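You operate a simulated robot arm through the tools that you are given. There is no shell and no other tool.

The job below is to be done with a simulated robot arm. You get a single attempt, and the scene is never put back.

JOB
Put things in order on the middle bench. At the end: the green tag block stands where the clear tub stood; the pink tag block stands where the green tag block stood; the clear tub from the middle bench stands where the grey steel cylinder stood; the grey steel cylinder from the middle bench is on the brown carton (marked "RING"); whatever was shut is shut again. Leave all else as you found it, and nothing knocked over.

Only the result counts: the job must be done as asked and must still hold three seconds after the hand-in. Knocking over, shifting, dropping, spilling or breaking anything else fails it.

ROBOT AND FRAMES
A 6-joint arm with a two-finger parallel gripper, fixed in place. Base frame: the origin is at the foot of the arm, x ahead of it, y to its left, z up; the work surface is at about z = 0. Units: m, rad, N and s.
With the tool pointing down near the work surface it reaches from about 0.16 to 0.42 m from the base axis. Its first joint turns from -1.152 to 1.152 rad. Payload 1.57 kg.
The TCP is the grasp point between the finger pads, 0.03 m short of the fingertips. In the tool frame z runs along the fingers and y along their closing line. The gripper opens to 0.08 m. The fingers are 0.017 m wide and 0.012 m thick; the gripper's body (0.04 by 0.082 m) begins 0.08 m behind the TCP.
Orientation is told as [roll, pitch, yaw] about the base's x, y, z axes, in that order, counted from this pose: with the fingers straight down and closing along the base's y, the tool's x points along the base's -x, its y along +y and its z along -z.

CONTROLS
- The arm moves only by the tool send_rows. Its argument "moves" is a list of rows, each a list of 3 entries, a list of its own where there are three numbers: the shift along the base's x, y, z in m, then the turn, a rotation vector about the base's x, y, z in rad, then the gripper command, from -1 (shut) to 1 (fully open), values between in proportion. In form: [[[x, y, z], [ax, ay, az], grip], ...]. A call has 1 to 20 rows; each row shifts and turns the commanded pose from where the row before left it. Rows are played at 5 a second. More than 0.05 m and 0.15 rad between two rows, or a gripper value outside its range, and nothing of the call is played. Where a pose cannot be reached the arm comes as near as it can. A force on the tool above 40 N (or 10 N above the force at the start of the call, whichever is more), or a blocked arm, ends the call early, and 0.2 s more pass. Each finger travels about 0.153 m/s and halts on what it meets, pressing with about 30 N; the grip force reading is that of the motor and also rises with nothing between the fingers. The clock runs only during rows and for 0.2 s after the last one: add rows that do not move to give the fingers time. It gives the time, the measured TCP pose, the force on the tool (base axes), the opening and the grip force at its end, in the units of the frame above (readings bear some noise), with the torque about the TCP (base axes, N m) and any sound that the robot's microphone picked up.
- Cameras (640 x 400 px; columns grow to the right, rows downward): "scene" is fixed at [0.0567, -0.3351, 0.4164]; the picture's right is [0.75, -0.66, 0.00], its down [-0.42, -0.47, -0.78] and it looks along [0.52, 0.58, -0.63] (base axes); focal length 214 px, centre (320, 200). "wrist" rides on the gripper at [0.072, -0.007, -0.122] in the tool frame; the picture's right is [0.09, 1.00, 0.00], its down [-0.84, 0.08, -0.54] and it looks along [-0.54, 0.05, 0.84] (tool axes); focal length 238 px, centre (320, 200). There is no depth. A picture from a camera that has moved, and an enlarged one, comes with that camera's place and axes in the base frame and with its lens.
- camera(camera): a new picture of that camera. It takes no simulated time.
- inspect(camera, box): a new picture of the part [left, top, right, bottom] of that camera's present view, enlarged. It takes no simulated time.
- close_job(): hands the job in; it is judged then, once.

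Places have to be worked out from the pictures, the camera data and where the tool is seen. Open the gripper and draw the arm clear of the work before you hand the job in, unless the task says otherwise.

The tools are called after "Emit:" as a command line: name --argument value ..., lists and objects as JSON in quotes. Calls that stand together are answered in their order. send_rows: Moves the arm, as the interface text tells. Its arguments: {"type":"object","properties":{"moves":{"type":"array","items":{"type":"array"}}},"required":["moves"]} The other tools are called the same way: camera (camera) takes a picture; inspect (camera, box) takes an enlarged picture of a part of a camera's view; close_job () hands the job in.

At the start:

```text
t: 0.0
position: [0.1643, -0.1613, 0.2833]
tool_rot: [0.0, -0.003, 0.002]
wrist_force: [-0.3, -0.4, 0.1]
moment: [-0.01, -0.03, 0.03]
finger_gap: 0.08
grip_force: 0.1
```

scene: 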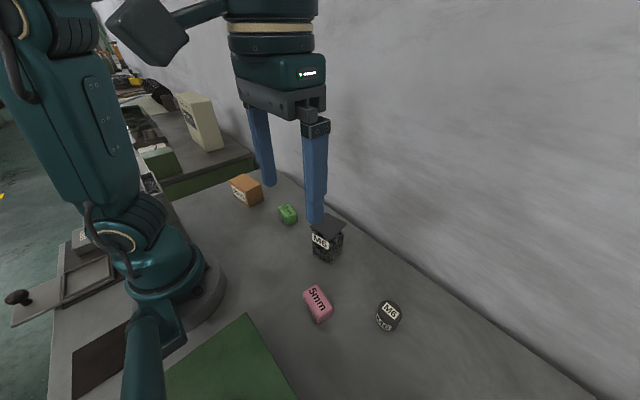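
wrist: 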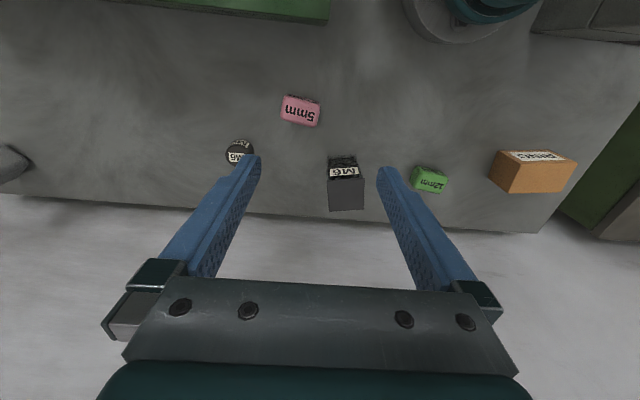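

The first pictures show a bench with a pink block, a green block, a dark tub with a lid ("M6"), a round grey cylinder labelled "M6", and a brown carton. I'll enlarge parts of both views to identify them before moving.

Emit:
inspect --camera "scene" --box '[220, 160, 440, 340]'

Emit:
inspect --camera "wrist" --box '[200, 80, 400, 220]'

Emit:
inspect --camera "wrist" --box '[380, 80, 640, 260]'

Emit:
inspect --camera "scene" --box '[0, 60, 300, 400]'

```text
2.22 times, centred on (330, 250) of scene
camera zoom: at [0.0567, -0.3351, 0.4164], right [0.75, -0.66, 0.0], down [-0.42, -0.47, -0.78], along [0.52, 0.58, -0.63], focal length 477 px, centre (298, 89)
```

zoom: 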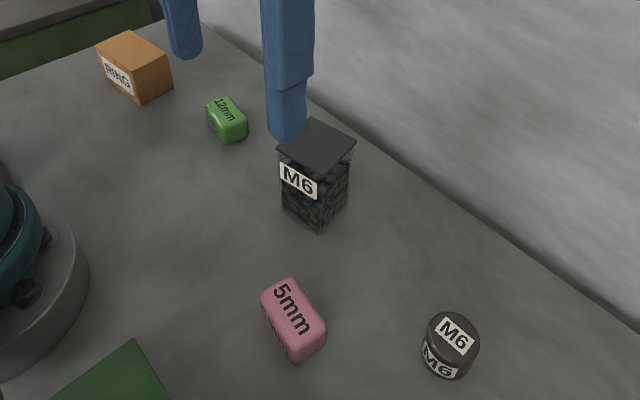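

```text
2.86 times, centred on (300, 150) of wrist
camera zoom: at [0.092, -0.1682, 0.4047], right [-0.09, 1.0, 0.0], down [0.84, 0.08, 0.54], along [0.54, 0.05, -0.84], focal length 681 px, centre (377, 343)
```

zoom: 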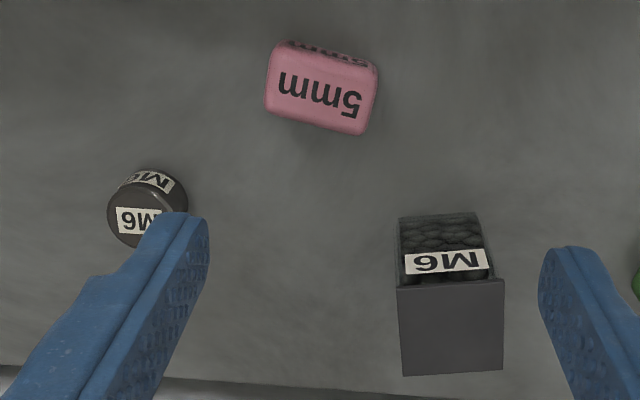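

```text
2.22 times, centred on (510, 170) of wrist
camera zoom: at [0.092, -0.1682, 0.4047], right [-0.09, 1.0, 0.0], down [0.84, 0.08, 0.54], along [0.54, 0.05, -0.84], focal length 530 px, centre (-102, 267)
```

zoom: 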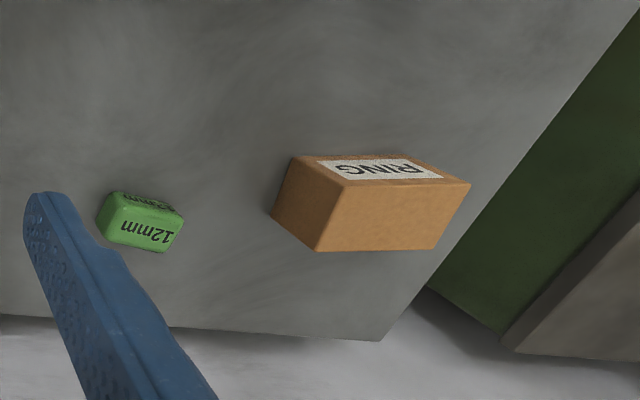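

```text
1.18 times, centred on (150, 230) of scene
camera zoom: at [0.0567, -0.3351, 0.4164], right [0.75, -0.66, 0.0], down [-0.42, -0.47, -0.78], along [0.52, 0.58, -0.63], focal length 252 px, centre (520, 165)
```

zoom: 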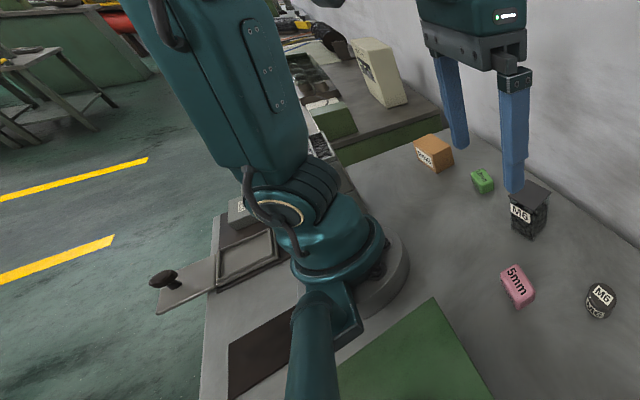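

From the two views I judge: cylinder about (0.259, -0.290) and 0.03 tall, tub about (0.281, -0.112) and 0.09 tall, pink about (0.18, -0.19), green about (0.282, 0.053), carton about (0.245, 0.225). I move high over the cylinder for a closer look, staying clear of everything.

Emit:
send_rows --moves '[[[0.0158, -0.0215, -0.0172], [0, 0, 0], 1], [[0.0158, -0.0215, -0.0172], [0, 0, 0], 1], [[0.0158, -0.0215, -0.0172], [0, 0, 0], 1], [[0.0158, -0.0215, -0.0172], [0, 0, 0], 1], [[0.0158, -0.0215, -0.0172], [0, 0, 0], 1], [[0.0157, -0.0212, -0.0173], [0, 0, 0], 1], [[0, 0, 0], [0, 0, 0], 1], [[0, 0, 0], [0, 0, 0], 1]]'

```text
t: 1.8
position: [0.2548, -0.2831, 0.177]
tool_rot: [0.0, -0.003, 0.001]
wrist_force: [-0.8, 0.4, 0.7]
moment: [-0.01, 0.0, -0.01]
finger_gap: 0.0801
grip_force: 0.1
out of reach, approached as far as the arm can: row 6
```

The arm stopped just short, at (0.2548, -0.2831, 0.177), so reach shrinks with height. I take pictures from here.

Emit:
camera --camera "wrist"

Emit:
inspect --camera "scene" --box '[220, 160, 380, 270]'

```text
taken
camera wrist: at [0.1819, -0.2917, 0.298], right [-0.09, 1.0, 0.0], down [0.84, 0.08, 0.54], along [0.54, 0.05, -0.84], focal length 238 px, centre (320, 200)
```

wrist: 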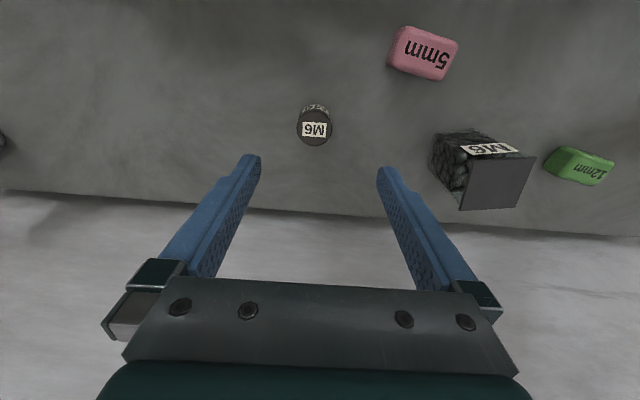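

```text
3.64 times, centred on (300, 215) of scene
camera zoom: at [0.0567, -0.3351, 0.4164], right [0.75, -0.66, 0.0], down [-0.42, -0.47, -0.78], along [0.52, 0.58, -0.63], focal length 780 px, centre (393, 146)
```

zoom: 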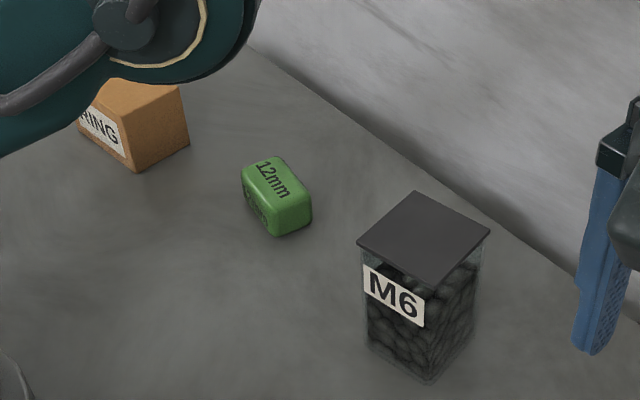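

Now I enlarge the cylinder and the tub in the wrist view to measure them.

Emit:
inspect --camera "wrist" --box '[270, 85, 366, 145]'

Emit:
inspect --camera "wrist" --box '[400, 110, 640, 260]'

Emit:
inspect --camera "wrist" --box '[370, 10, 482, 80]'

```text
6.67 times, centred on (318, 115) of wrist
camera zoom: at [0.1819, -0.2917, 0.298], right [-0.09, 1.0, 0.0], down [0.84, 0.08, 0.54], along [0.54, 0.05, -0.84], focal length 1589 px, centre (333, 767)
```

zoom: 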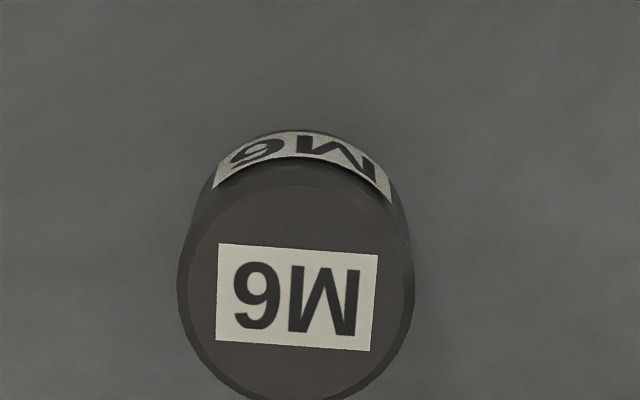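

```text
2.67 times, centred on (520, 185) of wrist
camera zoom: at [0.1819, -0.2917, 0.298], right [-0.09, 1.0, 0.0], down [0.84, 0.08, 0.54], along [0.54, 0.05, -0.84], focal length 636 px, centre (-213, 240)
```

zoom: 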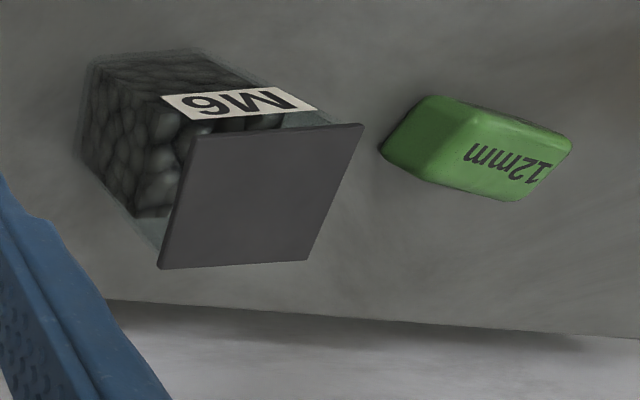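

```text
5.71 times, centred on (426, 45) of wrist
camera zoom: at [0.1819, -0.2917, 0.298], right [-0.09, 1.0, 0.0], down [0.84, 0.08, 0.54], along [0.54, 0.05, -0.84], focal length 1362 px, centre (-286, 1086)
```

zoom: 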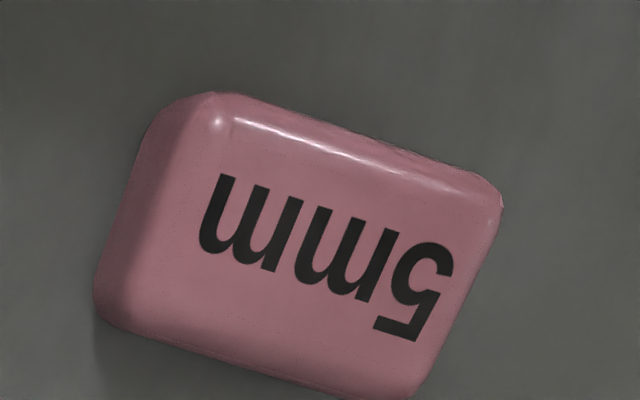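

The cylinder's top centre works out at (0.260, -0.2905), diameter 0.040, height 0.03. I lower partway toward it and check the reading.

Emit:
send_rows --moves '[[[0.0, 0.0, -0.03], [0, 0, 0], 1], [[0.0, 0.0, -0.03], [0, 0, 0], 1], [[0, 0, -0.02], [0, 0, 0], 1], [[0, 0, 0], [0, 0, 0], 1], [[0, 0, 0], [0, 0, 0], 1]]'

Emit:
camera --camera "wrist"

```text
t: 3.0
position: [0.2552, -0.2842, 0.0972]
tool_rot: [-0.001, -0.003, 0.001]
wrist_force: [0.0, 0.6, -0.5]
moment: [-0.01, 0.03, -0.01]
finger_gap: 0.0801
grip_force: 0.1
```

```text
taken
camera wrist: at [0.1825, -0.2923, 0.2172], right [-0.09, 1.0, 0.0], down [0.83, 0.08, 0.54], along [0.54, 0.05, -0.84], focal length 238 px, centre (320, 200)
```

wrist: 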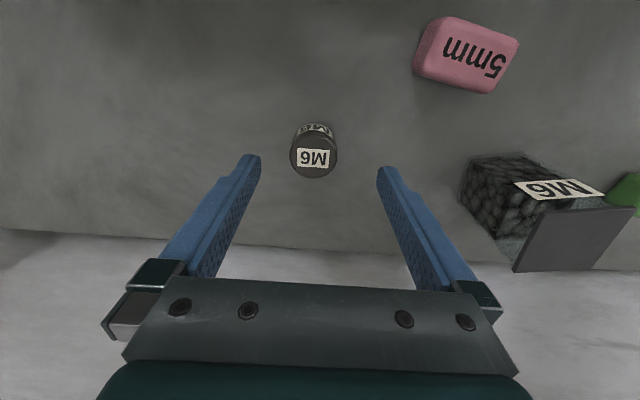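

The commanded pose simply continues from the reached one. I enlarge the cylinder again for a final centring measure.

Emit:
inspect --camera "wrist" --box '[240, 100, 400, 200]'

```text
4.00 times, centred on (320, 150) of wrist
camera zoom: at [0.1825, -0.2923, 0.2172], right [-0.09, 1.0, 0.0], down [0.83, 0.08, 0.54], along [0.54, 0.05, -0.84], focal length 953 px, centre (320, 400)
```

zoom: 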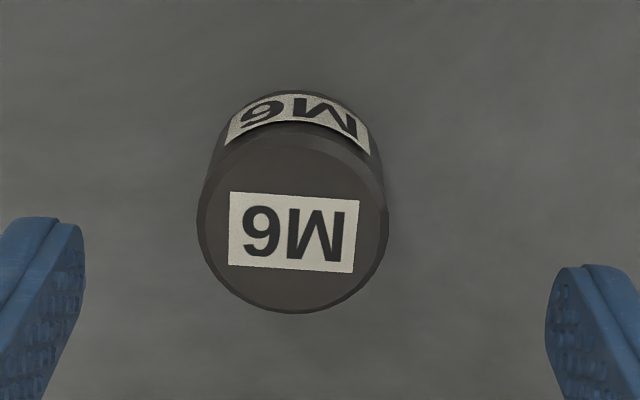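

The cylinder top centre is confirmed at (0.260, -0.291). I shift by (+0.005, -0.0055) and lower to z≈0.038, so the fingertips sit about 8 mm above the bench, still open.

Emit:
send_rows --moves '[[[0.005, -0.0055, 0], [0, 0, 0], 1], [[0, 0, -0.02], [0, 0, 0], 1], [[0, 0, -0.02], [0, 0, 0], 1], [[0, 0, -0.018], [0, 0, 0], 1], [[0, 0, 0], [0, 0, 0], 1], [[0, 0, 0], [0, 0, 0], 1]]'

Emit:
camera --camera "wrist"

```text
t: 4.4
position: [0.259, -0.2913, 0.04]
tool_rot: [0.0, -0.003, 0.001]
wrist_force: [0.2, 0.0, 0.2]
moment: [-0.03, 0.01, 0.02]
finger_gap: 0.08
grip_force: 0.0
```

```text
taken
camera wrist: at [0.1877, -0.2994, 0.1601], right [-0.09, 1.0, 0.0], down [0.84, 0.08, 0.54], along [0.54, 0.05, -0.84], focal length 238 px, centre (320, 200)
```

wrist: 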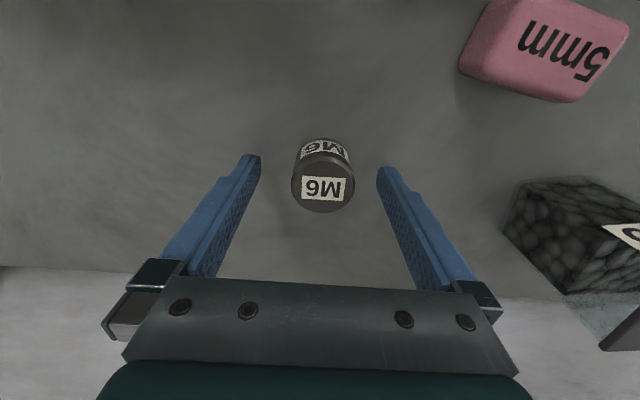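

The cylinder sits centred between the fingers. I close the gripper and wait.

Emit:
send_rows --moves '[[[0, 0, 0], [0, 0, 0], -1], [[0, 0, 0], [0, 0, 0], -1], [[0, 0, 0], [0, 0, 0], -1], [[0, 0, 0], [0, 0, 0], -1]]'

```text
t: 5.4
position: [0.2588, -0.2919, 0.0395]
tool_rot: [0.0, -0.004, 0.001]
wrist_force: [0.5, -0.3, -0.4]
moment: [-0.03, -0.01, 0.0]
finger_gap: 0.0392
grip_force: 30.0
```

The grip holds at a 0.039 gap. I lift 0.09 straight up and check the weight and grip.

Emit:
send_rows --moves '[[[0, 0, 0.015], [0, 0, 0], -1], [[0, 0, 0.025], [0, 0, 0], -1], [[0, 0, 0.025], [0, 0, 0], -1], [[0, 0, 0.025], [0, 0, 0], -1], [[0, 0, 0], [0, 0, 0], -1]]'

Emit:
camera --camera "wrist"

```text
t: 6.6
position: [0.2599, -0.2918, 0.1305]
tool_rot: [0.0, -0.004, 0.001]
wrist_force: [-0.2, 0.5, -2.8]
moment: [-0.01, 0.01, -0.02]
finger_gap: 0.039
grip_force: 30.3
```

```text
taken
camera wrist: at [0.1883, -0.2994, 0.2515], right [-0.09, 1.0, 0.0], down [0.84, 0.08, 0.54], along [0.54, 0.05, -0.84], focal length 238 px, centre (320, 200)
```

wrist: 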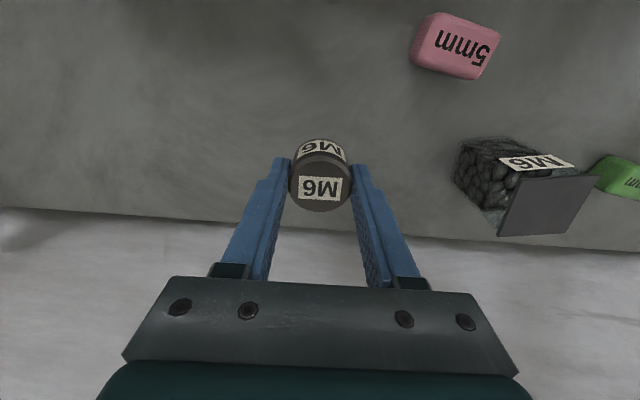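

The cylinder is held firmly (about 0.28 kg). I draw it inward and up to z≈0.2, then carry it across to in front of the carton, high above everything.

Emit:
send_rows --moves '[[[-0.01, 0.02, 0.0175], [0, 0, 0], -1], [[-0.01, 0.024, 0.0175], [0, 0, 0], -1], [[-0.01, 0.024, 0.0175], [0, 0, 0], -1], [[-0.01, 0.024, 0.0175], [0, 0, 0], -1], [[0, 0.035, 0], [0, 0, 0], -1], [[0, 0.037, 0], [0, 0, 0], -1], [[0, 0.037, 0], [0, 0, 0], -1], [[0, 0.037, 0], [0, 0, 0], -1], [[0, 0.037, 0], [0, 0, 0], -1], [[0, 0.037, 0], [0, 0, 0], -1], [[0, 0.037, 0], [0, 0, 0], -1], [[0, 0.037, 0], [0, 0, 0], -1], [[0, 0.037, 0], [0, 0, 0], -1], [[0, 0.03, 0], [0, 0, 0], -1], [[0, 0.01, 0], [0, 0, 0], -1], [[0, 0, 0], [0, 0, 0], -1]]'

Emit:
camera --camera "wrist"

Emit:
camera --camera "scene"

```text
t: 10.0
position: [0.2198, 0.1721, 0.1994]
tool_rot: [0.0, -0.004, 0.001]
wrist_force: [-0.5, 0.6, -3.3]
moment: [0.01, 0.01, -0.02]
finger_gap: 0.0391
grip_force: 30.3
```

```text
taken
camera wrist: at [0.1482, 0.1645, 0.3204], right [-0.09, 1.0, 0.0], down [0.84, 0.08, 0.54], along [0.54, 0.05, -0.84], focal length 238 px, centre (320, 200)
```

wrist: 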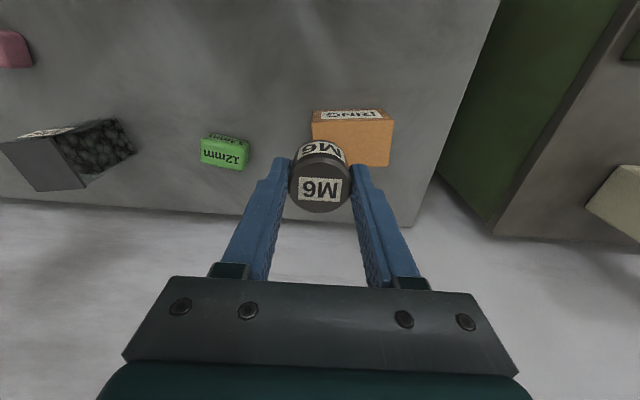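

```text
taken
```

scene: 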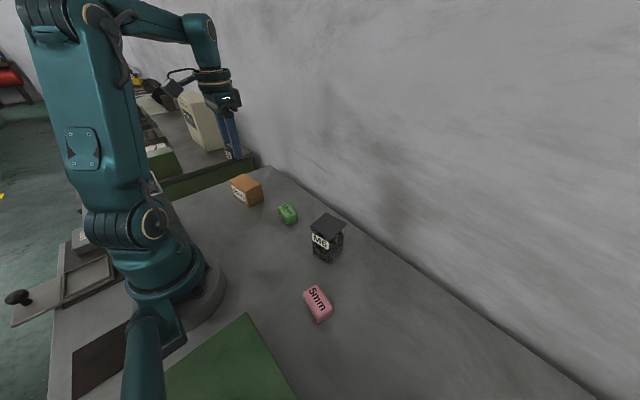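

The carton is in view, partly hidden by the held cylinder; I enlarge both views of it.

Emit:
inspect --camera "wrist" --box '[288, 90, 416, 170]'

Emit:
inspect --camera "scene" --box '[216, 165, 280, 213]'

Emit:
inspect --camera "scene" --box '[260, 190, 360, 260]'

```text
5.00 times, centred on (352, 130) of wrist
camera zoom: at [0.1482, 0.1645, 0.3204], right [-0.09, 1.0, 0.0], down [0.84, 0.08, 0.54], along [0.54, 0.05, -0.84], focal length 1192 px, centre (160, 550)
```

zoom: 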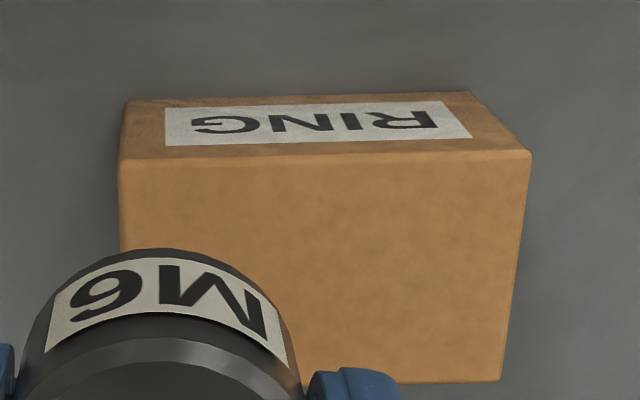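

```text
8.33 times, centred on (248, 189) of scene
camera zoom: at [0.0567, -0.3351, 0.4164], right [0.75, -0.66, 0.0], down [-0.42, -0.47, -0.78], along [0.52, 0.58, -0.63], focal length 1787 px, centre (920, 292)
```

zoom: 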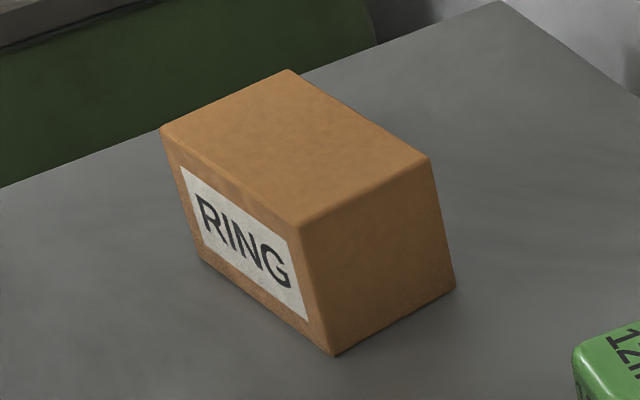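

```text
5.71 times, centred on (310, 225) of scene
camera zoom: at [0.0567, -0.3351, 0.4164], right [0.75, -0.66, 0.0], down [-0.42, -0.47, -0.78], along [0.52, 0.58, -0.63], focal length 1226 px, centre (377, 57)
```

zoom: 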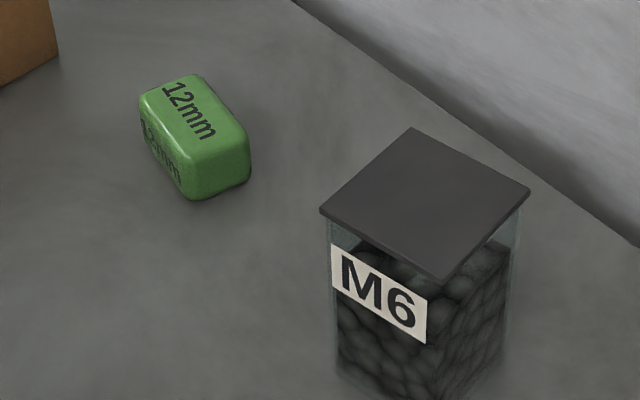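

The carton is a closed box, about 0.052 x 0.088 and 0.058 tall, centred near (0.239, 0.207). I bring the cylinder over its centre and lower to about 2 cm above the lid.

Emit:
send_rows --moves '[[[0.009, 0.0175, 0], [0, 0, 0], -1], [[0.009, 0.0175, 0], [0, 0, 0], -1], [[0, 0, -0.025], [0, 0, 0], -1], [[0, 0, -0.025], [0, 0, 0], -1], [[0, 0, -0.02], [0, 0, 0], -1], [[0, 0, -0.01], [0, 0, 0], -1], [[0, 0, 0], [0, 0, 0], -1], [[0, 0, 0], [0, 0, 0], -1]]'

Emit:
camera --camera "wrist"

Emit:
inspect --camera "scene" --box '[200, 135, 296, 215]'

```text
t: 11.8
position: [0.2382, 0.2071, 0.1186]
tool_rot: [0.001, -0.003, 0.002]
wrist_force: [0.5, -0.4, -2.7]
moment: [-0.04, 0.0, 0.02]
finger_gap: 0.0391
grip_force: 30.0
```

```text
taken
camera wrist: at [0.1661, 0.1988, 0.241], right [-0.09, 1.0, 0.0], down [0.84, 0.08, 0.54], along [0.54, 0.05, -0.84], focal length 238 px, centre (320, 200)
```

wrist: 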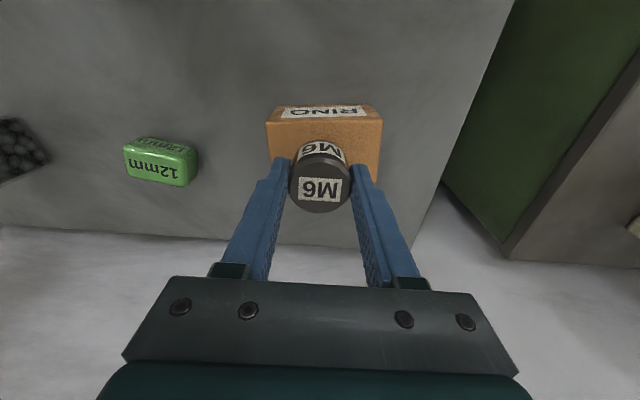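

```text
5.00 times, centred on (248, 175) of scene
camera zoom: at [0.0567, -0.3351, 0.4164], right [0.75, -0.66, 0.0], down [-0.42, -0.47, -0.78], along [0.52, 0.58, -0.63], focal length 1072 px, centre (680, 325)
```

zoom: 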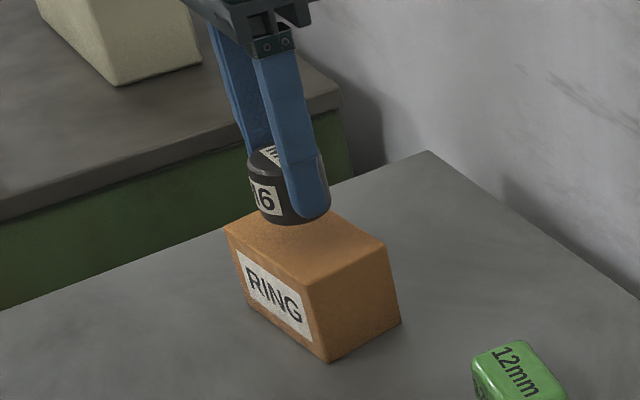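

The cylinder hangs centred over the carton with roughly 2 cm to go. I lower gently in small steps and watch the force.

Emit:
send_rows --moves '[[[0, 0, -0.007], [0, 0, 0], -1], [[0, 0, -0.005], [0, 0, 0], -1], [[0, 0, -0.003], [0, 0, 0], -1], [[0, 0, 0], [0, 0, 0], -1]]'

Emit:
inspect --camera "scene" --box '[224, 160, 272, 200]'

```text
t: 12.8
position: [0.2367, 0.2053, 0.1037]
tool_rot: [-0.002, -0.004, 0.003]
wrist_force: [0.3, -0.1, -3.7]
moment: [-0.02, 0.0, -0.03]
finger_gap: 0.0391
grip_force: 30.0
```

```text
10.00 times, centred on (248, 180) of scene
camera zoom: at [0.0567, -0.3351, 0.4164], right [0.75, -0.66, 0.0], down [-0.42, -0.47, -0.78], along [0.52, 0.58, -0.63], focal length 2145 px, centre (1040, 400)
```

zoom: 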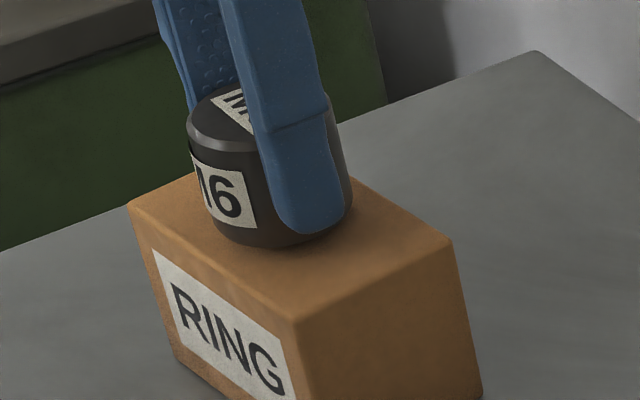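

A few millimetres remain. I continue down in 2 mm steps.

Emit:
send_rows --moves '[[[0, 0, -0.002], [0, 0, 0], -1], [[0, 0, -0.001], [0, 0, 0], -1], [[0, 0, 0], [0, 0, 0], -1]]'

```text
t: 13.6
position: [0.2364, 0.2068, 0.1022]
tool_rot: [-0.002, -0.003, 0.002]
wrist_force: [0.3, -0.1, -3.3]
moment: [0.02, 0.03, 0.03]
finger_gap: 0.0391
grip_force: 30.4
```

No contact yet (vertical force unchanged). I go down another 2 mm.

Emit:
send_rows --moves '[[[0, 0, -0.001], [0, 0, 0], -1], [[0, 0, -0.001], [0, 0, 0], -1], [[0, 0, 0], [0, 0, 0], -1]]'

Emit:
inspect --camera "scene" --box '[224, 160, 272, 200]'

Emit:
camera --camera "wrist"

```text
t: 14.4
position: [0.2373, 0.2064, 0.0989]
tool_rot: [-0.001, -0.003, 0.001]
wrist_force: [0.4, -0.6, -3.6]
moment: [0.01, -0.01, 0.0]
finger_gap: 0.0393
grip_force: 30.0
```

```text
10.00 times, centred on (248, 180) of scene
camera zoom: at [0.0567, -0.3351, 0.4164], right [0.75, -0.66, 0.0], down [-0.42, -0.47, -0.78], along [0.52, 0.58, -0.63], focal length 2145 px, centre (1040, 400)
```

zoom: 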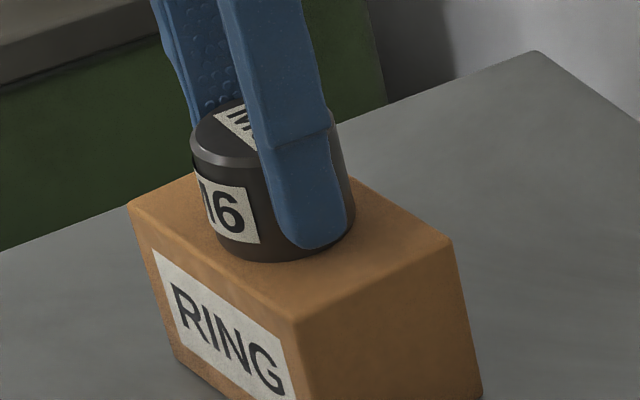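

```text
taken
camera wrist: at [0.1654, 0.1988, 0.2203], right [-0.09, 1.0, 0.0], down [0.84, 0.08, 0.54], along [0.54, 0.05, -0.84], focal length 238 px, centre (320, 200)
```

wrist: 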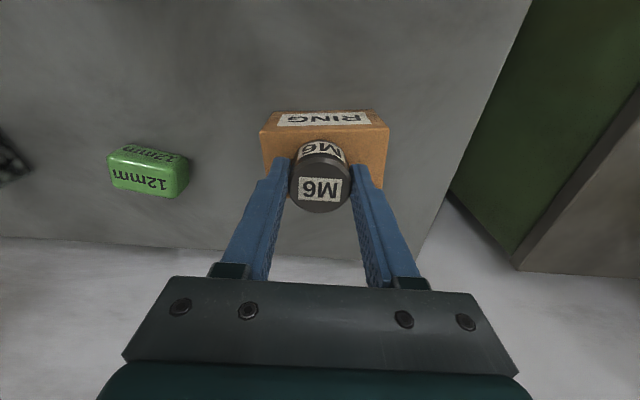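

Force is still unchanged at z≈0.0985. I keep stepping down 1 mm at a time.

Emit:
send_rows --moves '[[[0, 0, -0.001], [0, 0, 0], -1], [[0, 0, 0], [0, 0, 0], -1], [[0, 0, 0], [0, 0, 0], -1]]'

```text
t: 15.2
position: [0.2373, 0.2073, 0.0992]
tool_rot: [-0.001, -0.006, 0.003]
wrist_force: [-3.4, -5.4, 16.3]
moment: [-0.22, 0.15, -0.01]
finger_gap: 0.0392
grip_force: 30.2
```

Contact: about 20 N upward, so the cylinder is standing on the carton. I ease up half a millimetre, then open the fingers.

Emit:
send_rows --moves '[[[0, 0, 0.0006], [0, 0, 0], -1], [[0, 0, 0], [0, 0, 0], -1]]'

```text
t: 15.8
position: [0.2376, 0.2063, 0.099]
tool_rot: [0.001, -0.005, 0.001]
wrist_force: [1.7, -2.4, 5.4]
moment: [-0.12, -0.1, -0.01]
finger_gap: 0.0392
grip_force: 29.5
```

The force is down to a light touch. Now I open the fingers slowly.

Emit:
send_rows --moves '[[[0, 0, 0], [0, 0, 0], 0.1], [[0, 0, 0], [0, 0, 0], 0.3], [[0, 0, 0], [0, 0, 0], 0.6], [[0, 0, 0], [0, 0, 0], 0.6], [[0, 0, 0], [0, 0, 0], 0.6]]'

Emit:
camera --camera "wrist"

Emit:
inspect --camera "scene" --box '[224, 160, 272, 200]'

```text
t: 17.0
position: [0.2371, 0.2067, 0.0999]
tool_rot: [0.002, -0.004, 0.002]
wrist_force: [-0.5, -1.0, 0.2]
moment: [0.02, -0.03, 0.02]
finger_gap: 0.0637
grip_force: 0.0
```

```text
taken
camera wrist: at [0.1653, 0.1991, 0.2202], right [-0.09, 1.0, 0.0], down [0.83, 0.08, 0.54], along [0.54, 0.05, -0.84], focal length 238 px, centre (320, 200)
```

wrist: 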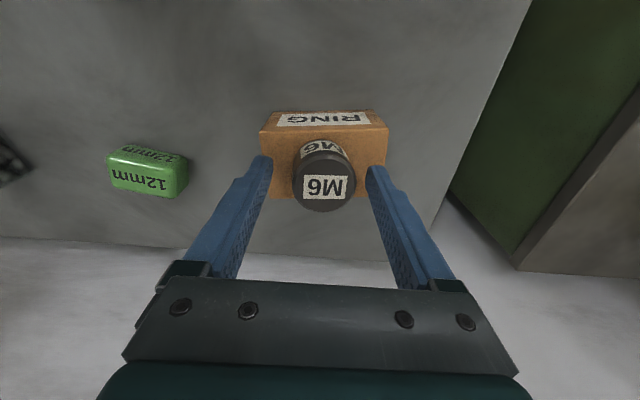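

```text
10.00 times, centred on (248, 180) of scene
camera zoom: at [0.0567, -0.3351, 0.4164], right [0.75, -0.66, 0.0], down [-0.42, -0.47, -0.78], along [0.52, 0.58, -0.63], focal length 2145 px, centre (1040, 400)
```

zoom: 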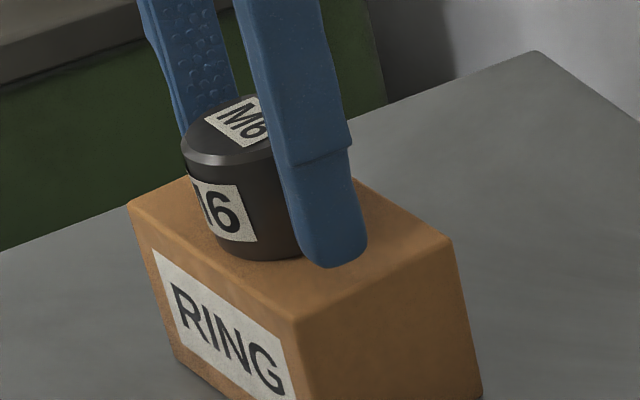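

The cylinder stands upright on the carton and the carton has not moved. I open fully, rise, and move over toward the green block for a measurement view.

Emit:
send_rows --moves '[[[0, 0, 0.02], [0, 0, 0], 0.6], [[0, 0, 0.03], [0, 0, 0], 1], [[0, 0, 0.03], [0, 0, 0], 1], [[0, 0, 0.02], [0, 0, 0], 1], [[0, -0.03, 0], [0, 0, 0], 1], [[0, -0.035, 0], [0, 0, 0], 1], [[0, -0.035, 0], [0, 0, 0], 1], [[0, -0.035, 0], [0, 0, 0], 1], [[0, -0.02, 0], [0, 0, 0], 1], [[0, 0, 0], [0, 0, 0], 1], [[0, 0, 0], [0, 0, 0], 1]]'

Emit:
camera --camera "wrist"

Emit:
camera --camera "scene"

```text
t: 19.4
position: [0.2379, 0.0524, 0.1995]
tool_rot: [0.0, -0.003, 0.001]
wrist_force: [0.7, -0.2, 0.1]
moment: [-0.01, -0.01, -0.02]
finger_gap: 0.0803
grip_force: 0.1
```

```text
taken
camera wrist: at [0.166, 0.0445, 0.3202], right [-0.09, 1.0, 0.0], down [0.83, 0.08, 0.54], along [0.54, 0.05, -0.84], focal length 238 px, centre (320, 200)
```

wrist: 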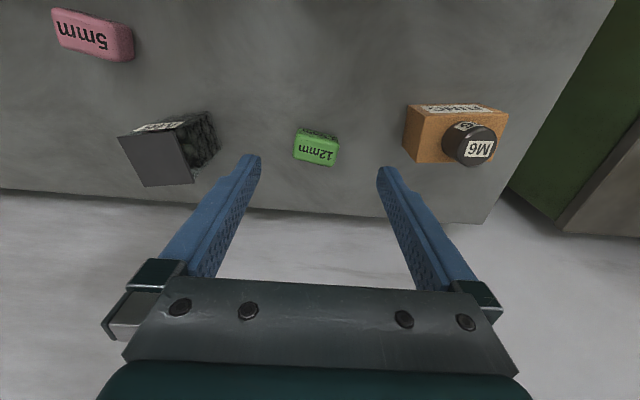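

```text
taken
```

scene: 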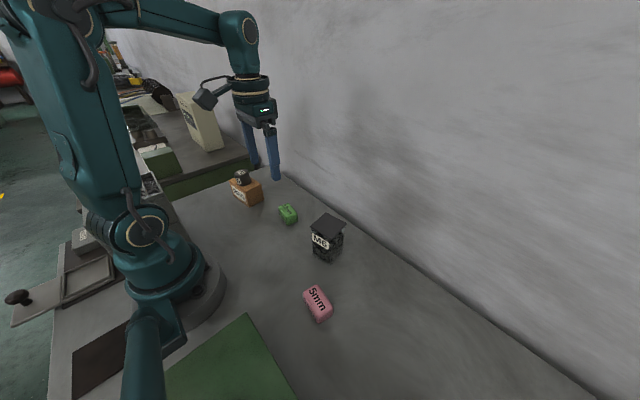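

I enlarge the green block and the tub here to fix their centres and headings.

Emit:
inspect --camera "wrist" --box '[276, 115, 356, 175]'

Emit:
inspect --camera "wrist" --box '[110, 100, 238, 200]'

Emit:
inspect --camera "scene" --box '[296, 200, 360, 272]'

Emit:
inspect --camera "scene" --box '[268, 195, 308, 230]'

```text
6.67 times, centred on (316, 145) of wrist
camera zoom: at [0.166, 0.0445, 0.3202], right [-0.09, 1.0, 0.0], down [0.83, 0.08, 0.54], along [0.54, 0.05, -0.84], focal length 1589 px, centre (347, 567)
```

zoom: 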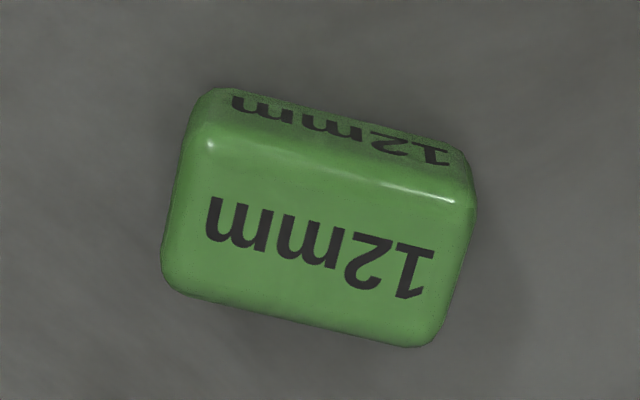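

```text
4.00 times, centred on (174, 150) of wrist
camera zoom: at [0.166, 0.0445, 0.3202], right [-0.09, 1.0, 0.0], down [0.83, 0.08, 0.54], along [0.54, 0.05, -0.84], focal length 953 px, centre (904, 400)
```

zoom: 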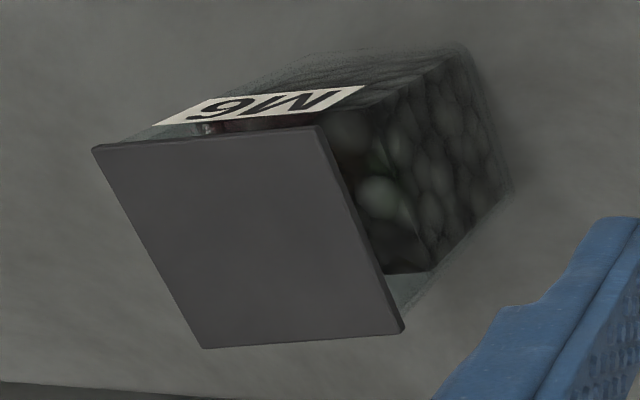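

```text
5.56 times, centred on (328, 236) of scene
camera zoom: at [0.0567, -0.3351, 0.4164], right [0.75, -0.66, 0.0], down [-0.42, -0.47, -0.78], along [0.52, 0.58, -0.63], focal length 1192 px, centre (276, 0)
```

zoom: 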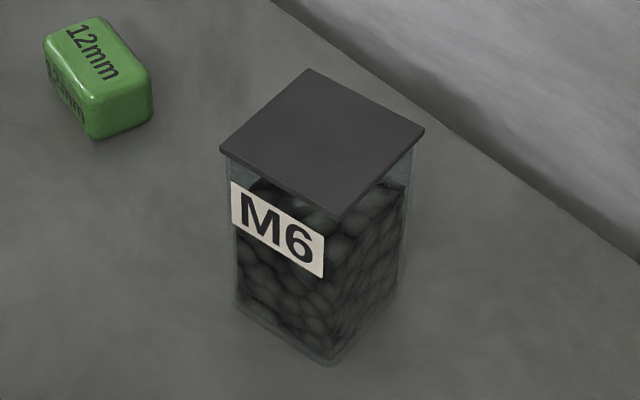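

```text
11.43 times, centred on (288, 212) of scene
camera zoom: at [0.0567, -0.3351, 0.4164], right [0.75, -0.66, 0.0], down [-0.42, -0.47, -0.78], along [0.52, 0.58, -0.63], focal length 2451 px, centre (686, 57)
```

zoom: 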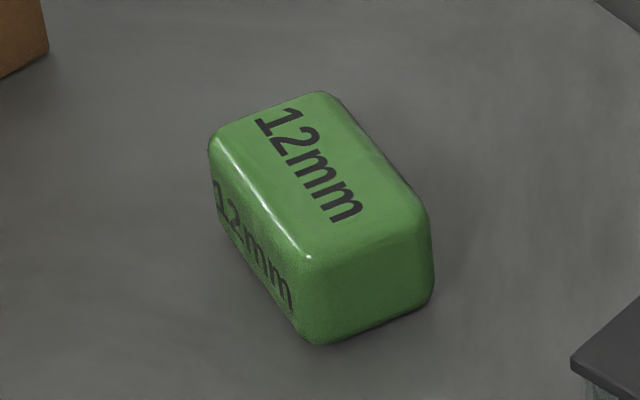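

The tub's body measures about 0.049 square, turned about +10°, centred near (0.2785, -0.1105), roughly 0.095 tall, and its lid overhangs the body by about 4 mm. A straight-down grip would clamp the lid, so I plan a grip tilted about 43° to hold the body under the lid. I first try that posture in free space in front of the tub.

Emit:
send_rows --moves '[[[-0.006, -0.029, 0], [0, 0, 0], 1], [[-0.006, -0.03, 0], [0, 0, 0], 1], [[-0.006, -0.03, 0], [0, 0, 0], 1], [[-0.006, -0.03, 0], [0, 0, 0], 1], [[-0.006, -0.03, 0], [0, 0, 0], 1], [[-0.006, -0.028, 0], [0, 0, 0], 1], [[0, 0, 0], [0, 0, 0.1], 1], [[0, 0, 0], [0, 0, 0.075], 1], [[0, 0, 0], [0.0257, -0.1478, 0], 1], [[0, 0, 0], [0.0257, -0.1478, 0], 1], [[0, 0, 0], [0, 0, 0], 1], [[0, 0, 0], [0, 0, 0], 1]]'

Emit:
camera --camera "scene"

Emit:
camera --camera "wrist"

```text
t: 22.0
position: [0.2009, -0.1254, 0.1996]
tool_rot: [-0.001, -0.303, 0.176]
wrist_force: [-0.5, -1.0, 0.7]
moment: [-0.02, 0.04, -0.01]
finger_gap: 0.0799
grip_force: 0.1
```

```text
taken
```

scene: 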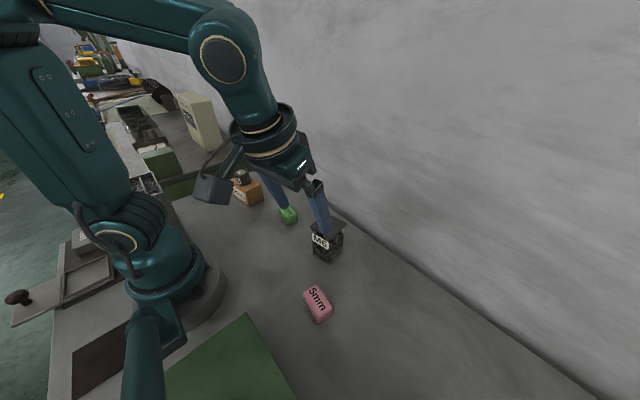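

```text
taken
camera wrist: at [0.0993, -0.1506, 0.2934], right [-0.26, 0.96, -0.03], down [0.61, 0.19, 0.77], along [0.75, 0.18, -0.64], focal length 238 px, centre (320, 200)
```

wrist: 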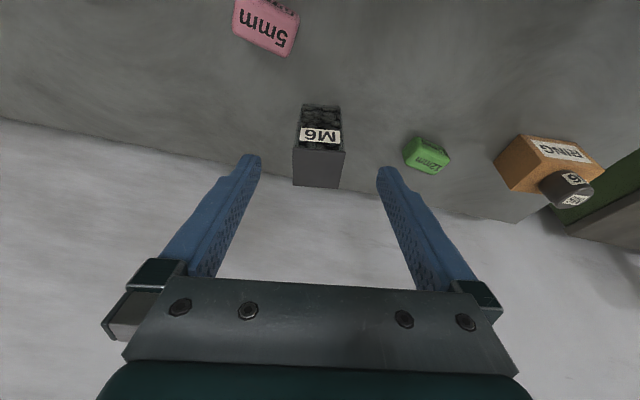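

The posture works and the tub looks squared up between the fingers. I continue the tilt to about 0.75 rad.

Emit:
send_rows --moves '[[[0, 0, 0], [0.0257, -0.1478, 0], 1], [[0, 0, 0], [0.0257, -0.1478, 0], 1], [[0, 0, 0], [0.0257, -0.1478, 0], 1], [[0, 0, 0], [0, 0, 0], 1], [[0, 0, 0], [0, 0, 0], 1]]'

Emit:
camera --camera "scene"

Emit:
camera --camera "wrist"

```text
t: 23.2
position: [0.2028, -0.1261, 0.1996]
tool_rot: [-0.005, -0.754, 0.177]
wrist_force: [-0.6, 0.0, 0.4]
moment: [0.01, -0.03, -0.03]
finger_gap: 0.0799
grip_force: 0.1
```

```text
taken
```

scene: 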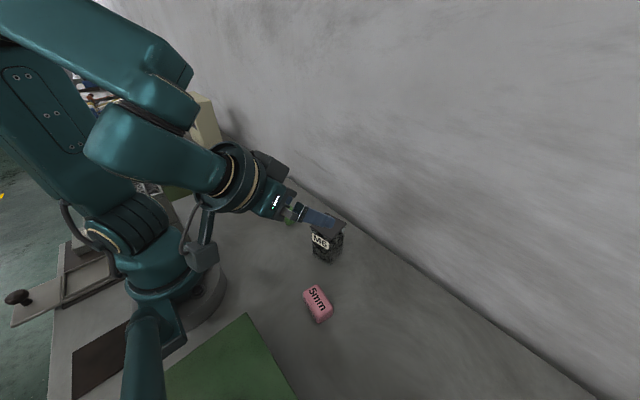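

```text
taken
camera wrist: at [0.069, -0.156, 0.2381], right [-0.24, 0.97, -0.07], down [0.22, 0.12, 0.97], along [0.95, 0.22, -0.24], focal length 238 px, centre (320, 200)
```

wrist: 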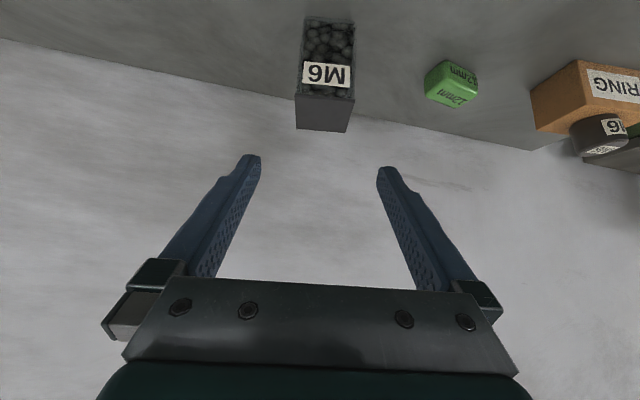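

The tilted posture is reached cleanly. I lower to the start of the approach line, in front of the tub, and check alignment.

Emit:
send_rows --moves '[[[-0.002, 0.001, -0.024], [0, 0, 0], 1], [[-0.002, 0.001, -0.024], [0, 0, 0], 1], [[-0.001, 0.001, -0.024], [0, 0, 0], 1], [[0, 0, 0], [0, 0, 0], 1], [[0, 0, 0], [0, 0, 0], 1]]'

Emit:
camera --camera "scene"

Emit:
camera --camera "wrist"

```text
t: 24.4
position: [0.1958, -0.122, 0.1272]
tool_rot: [-0.005, -0.752, 0.179]
wrist_force: [0.1, 0.1, 0.1]
moment: [0.03, 0.02, -0.03]
finger_gap: 0.0798
grip_force: 0.1
```

```text
taken
```

scene: 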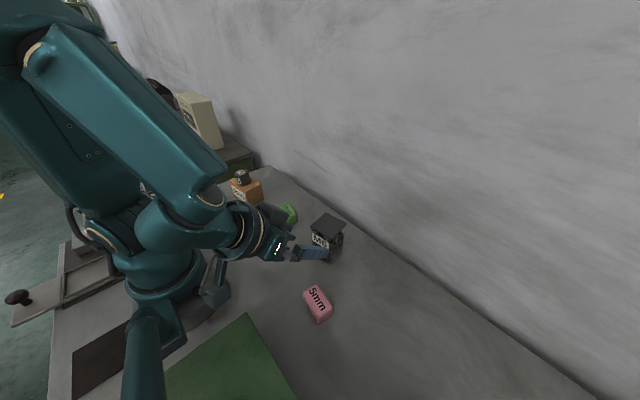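

```text
taken
camera wrist: at [0.063, -0.1529, 0.1655], right [-0.24, 0.97, -0.07], down [0.22, 0.12, 0.97], along [0.95, 0.22, -0.24], focal length 238 px, centre (320, 200)
```

wrist: 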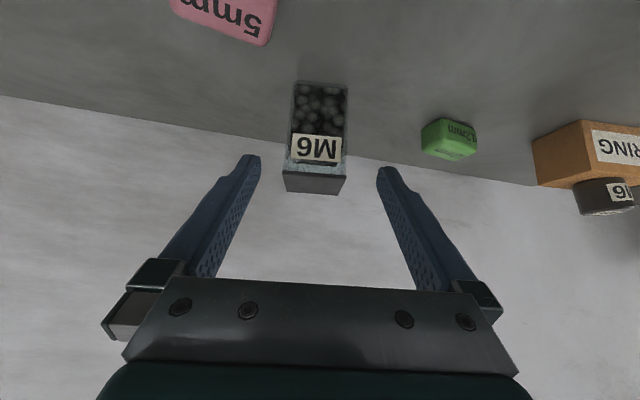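

The tub is centred to within about 2 mm sideways. I advance along the tool axis two rows, then check that the fingers straddle the tub.

Emit:
send_rows --moves '[[[0.0166, 0.0024, -0.0172], [0, 0, 0], 1], [[0.0166, 0.0024, -0.0172], [0, 0, 0], 1], [[0, 0, 0], [0, 0, 0], 1]]'

Emit:
camera --camera "wrist"

Emit:
inspect --camera "scene" --box '[256, 190, 376, 280]'

```text
t: 25.2
position: [0.2302, -0.1165, 0.0936]
tool_rot: [-0.005, -0.751, 0.178]
wrist_force: [0.8, 0.1, -0.6]
moment: [0.01, 0.02, 0.03]
finger_gap: 0.0801
grip_force: 0.0
```

```text
taken
camera wrist: at [0.0975, -0.1479, 0.1322], right [-0.24, 0.97, -0.07], down [0.22, 0.12, 0.97], along [0.95, 0.22, -0.24], focal length 238 px, centre (320, 200)
```

wrist: 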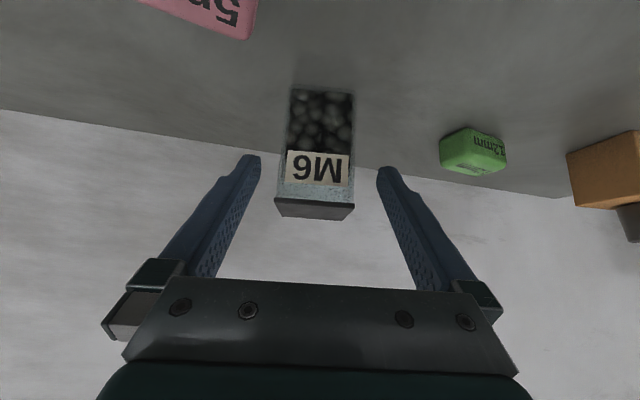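

```text
4.44 times, centred on (316, 235) of scene
camera zoom: at [0.0567, -0.3351, 0.4164], right [0.75, -0.66, 0.0], down [-0.42, -0.47, -0.78], along [0.52, 0.58, -0.63], focal length 953 px, centre (338, 44)
```

zoom: 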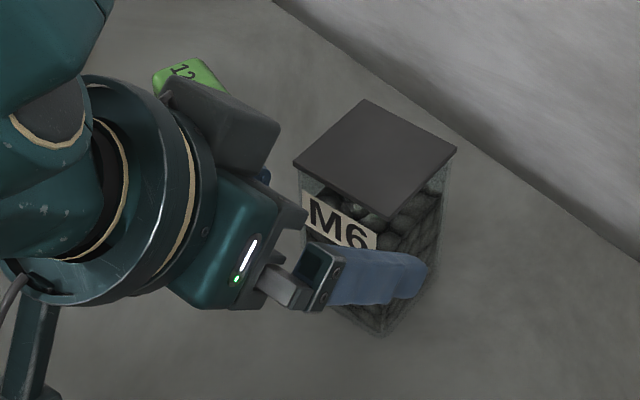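

The fingers will pass about 10 mm clear on either side of the lid. I continue along the axis to the tub's centre, with a 2 mm sideways correction.

Emit:
send_rows --moves '[[[0.0162, 0.0019, -0.0174], [0, 0, 0], 1], [[0.0162, 0.0019, -0.0174], [0, 0, 0], 1], [[0.0, 0.0, 0.0], [0, 0, 0], 1]]'

Emit:
camera --camera "wrist"

Emit:
inspect --camera "scene" --box '[256, 190, 376, 280]'

```text
t: 26.0
position: [0.2631, -0.1132, 0.0581]
tool_rot: [-0.006, -0.754, 0.179]
wrist_force: [-0.8, -0.8, 0.0]
moment: [-0.01, 0.0, 0.04]
finger_gap: 0.0801
grip_force: 0.0
```

```text
taken
camera wrist: at [0.1303, -0.1443, 0.0977], right [-0.24, 0.97, -0.07], down [0.22, 0.12, 0.97], along [0.95, 0.22, -0.24], focal length 238 px, centre (320, 200)
```

wrist: 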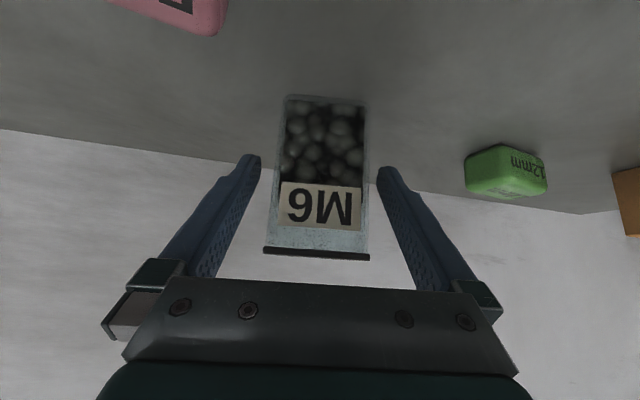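

```text
4.44 times, centred on (316, 235) of scene
camera zoom: at [0.0567, -0.3351, 0.4164], right [0.75, -0.66, 0.0], down [-0.42, -0.47, -0.78], along [0.52, 0.58, -0.63], focal length 953 px, centre (338, 44)
```

zoom: 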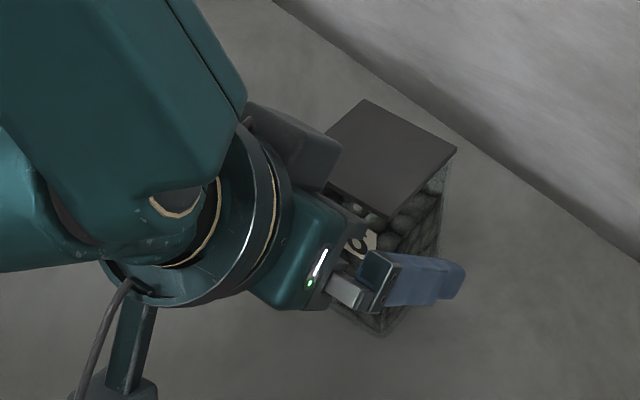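

Clearances are good: the whole gripper body stays at least 2 cm behind the lid at the final pose. I make the last 2.4 cm of the approach.

Emit:
send_rows --moves '[[[0.0079, 0.001, -0.0089], [0, 0, 0], 1], [[0.0078, 0.001, -0.0089], [0, 0, 0], 1], [[0.0, 0.0, 0.0], [0, 0, 0], 1]]'

Emit:
camera --camera "wrist"

Emit:
inspect --camera "scene" --box '[256, 190, 376, 280]'

```text
t: 26.8
position: [0.2782, -0.1122, 0.0412]
tool_rot: [-0.006, -0.754, 0.178]
wrist_force: [-0.1, -0.3, 0.5]
moment: [0.02, 0.0, -0.01]
finger_gap: 0.08
grip_force: 0.1
```

```text
taken
camera wrist: at [0.1455, -0.1428, 0.0798], right [-0.24, 0.97, -0.07], down [0.22, 0.12, 0.97], along [0.95, 0.22, -0.24], focal length 238 px, centre (320, 200)
```

wrist: 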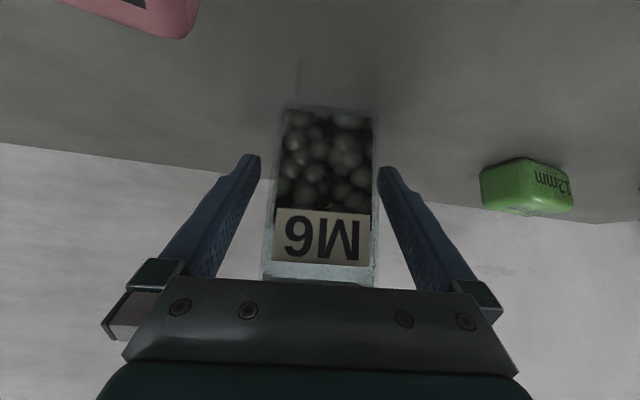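

```text
4.44 times, centred on (316, 235) of scene
camera zoom: at [0.0567, -0.3351, 0.4164], right [0.75, -0.66, 0.0], down [-0.42, -0.47, -0.78], along [0.52, 0.58, -0.63], focal length 953 px, centre (338, 44)
```

zoom: 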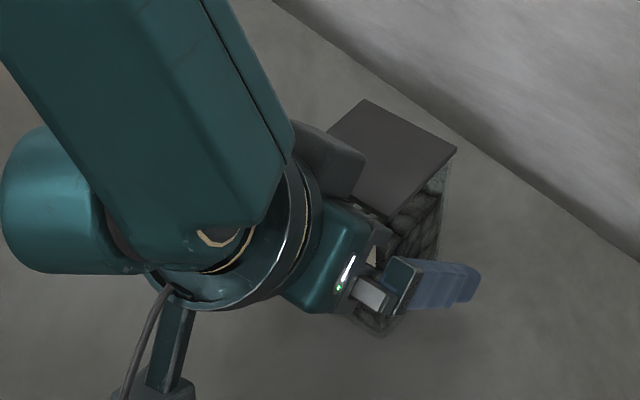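

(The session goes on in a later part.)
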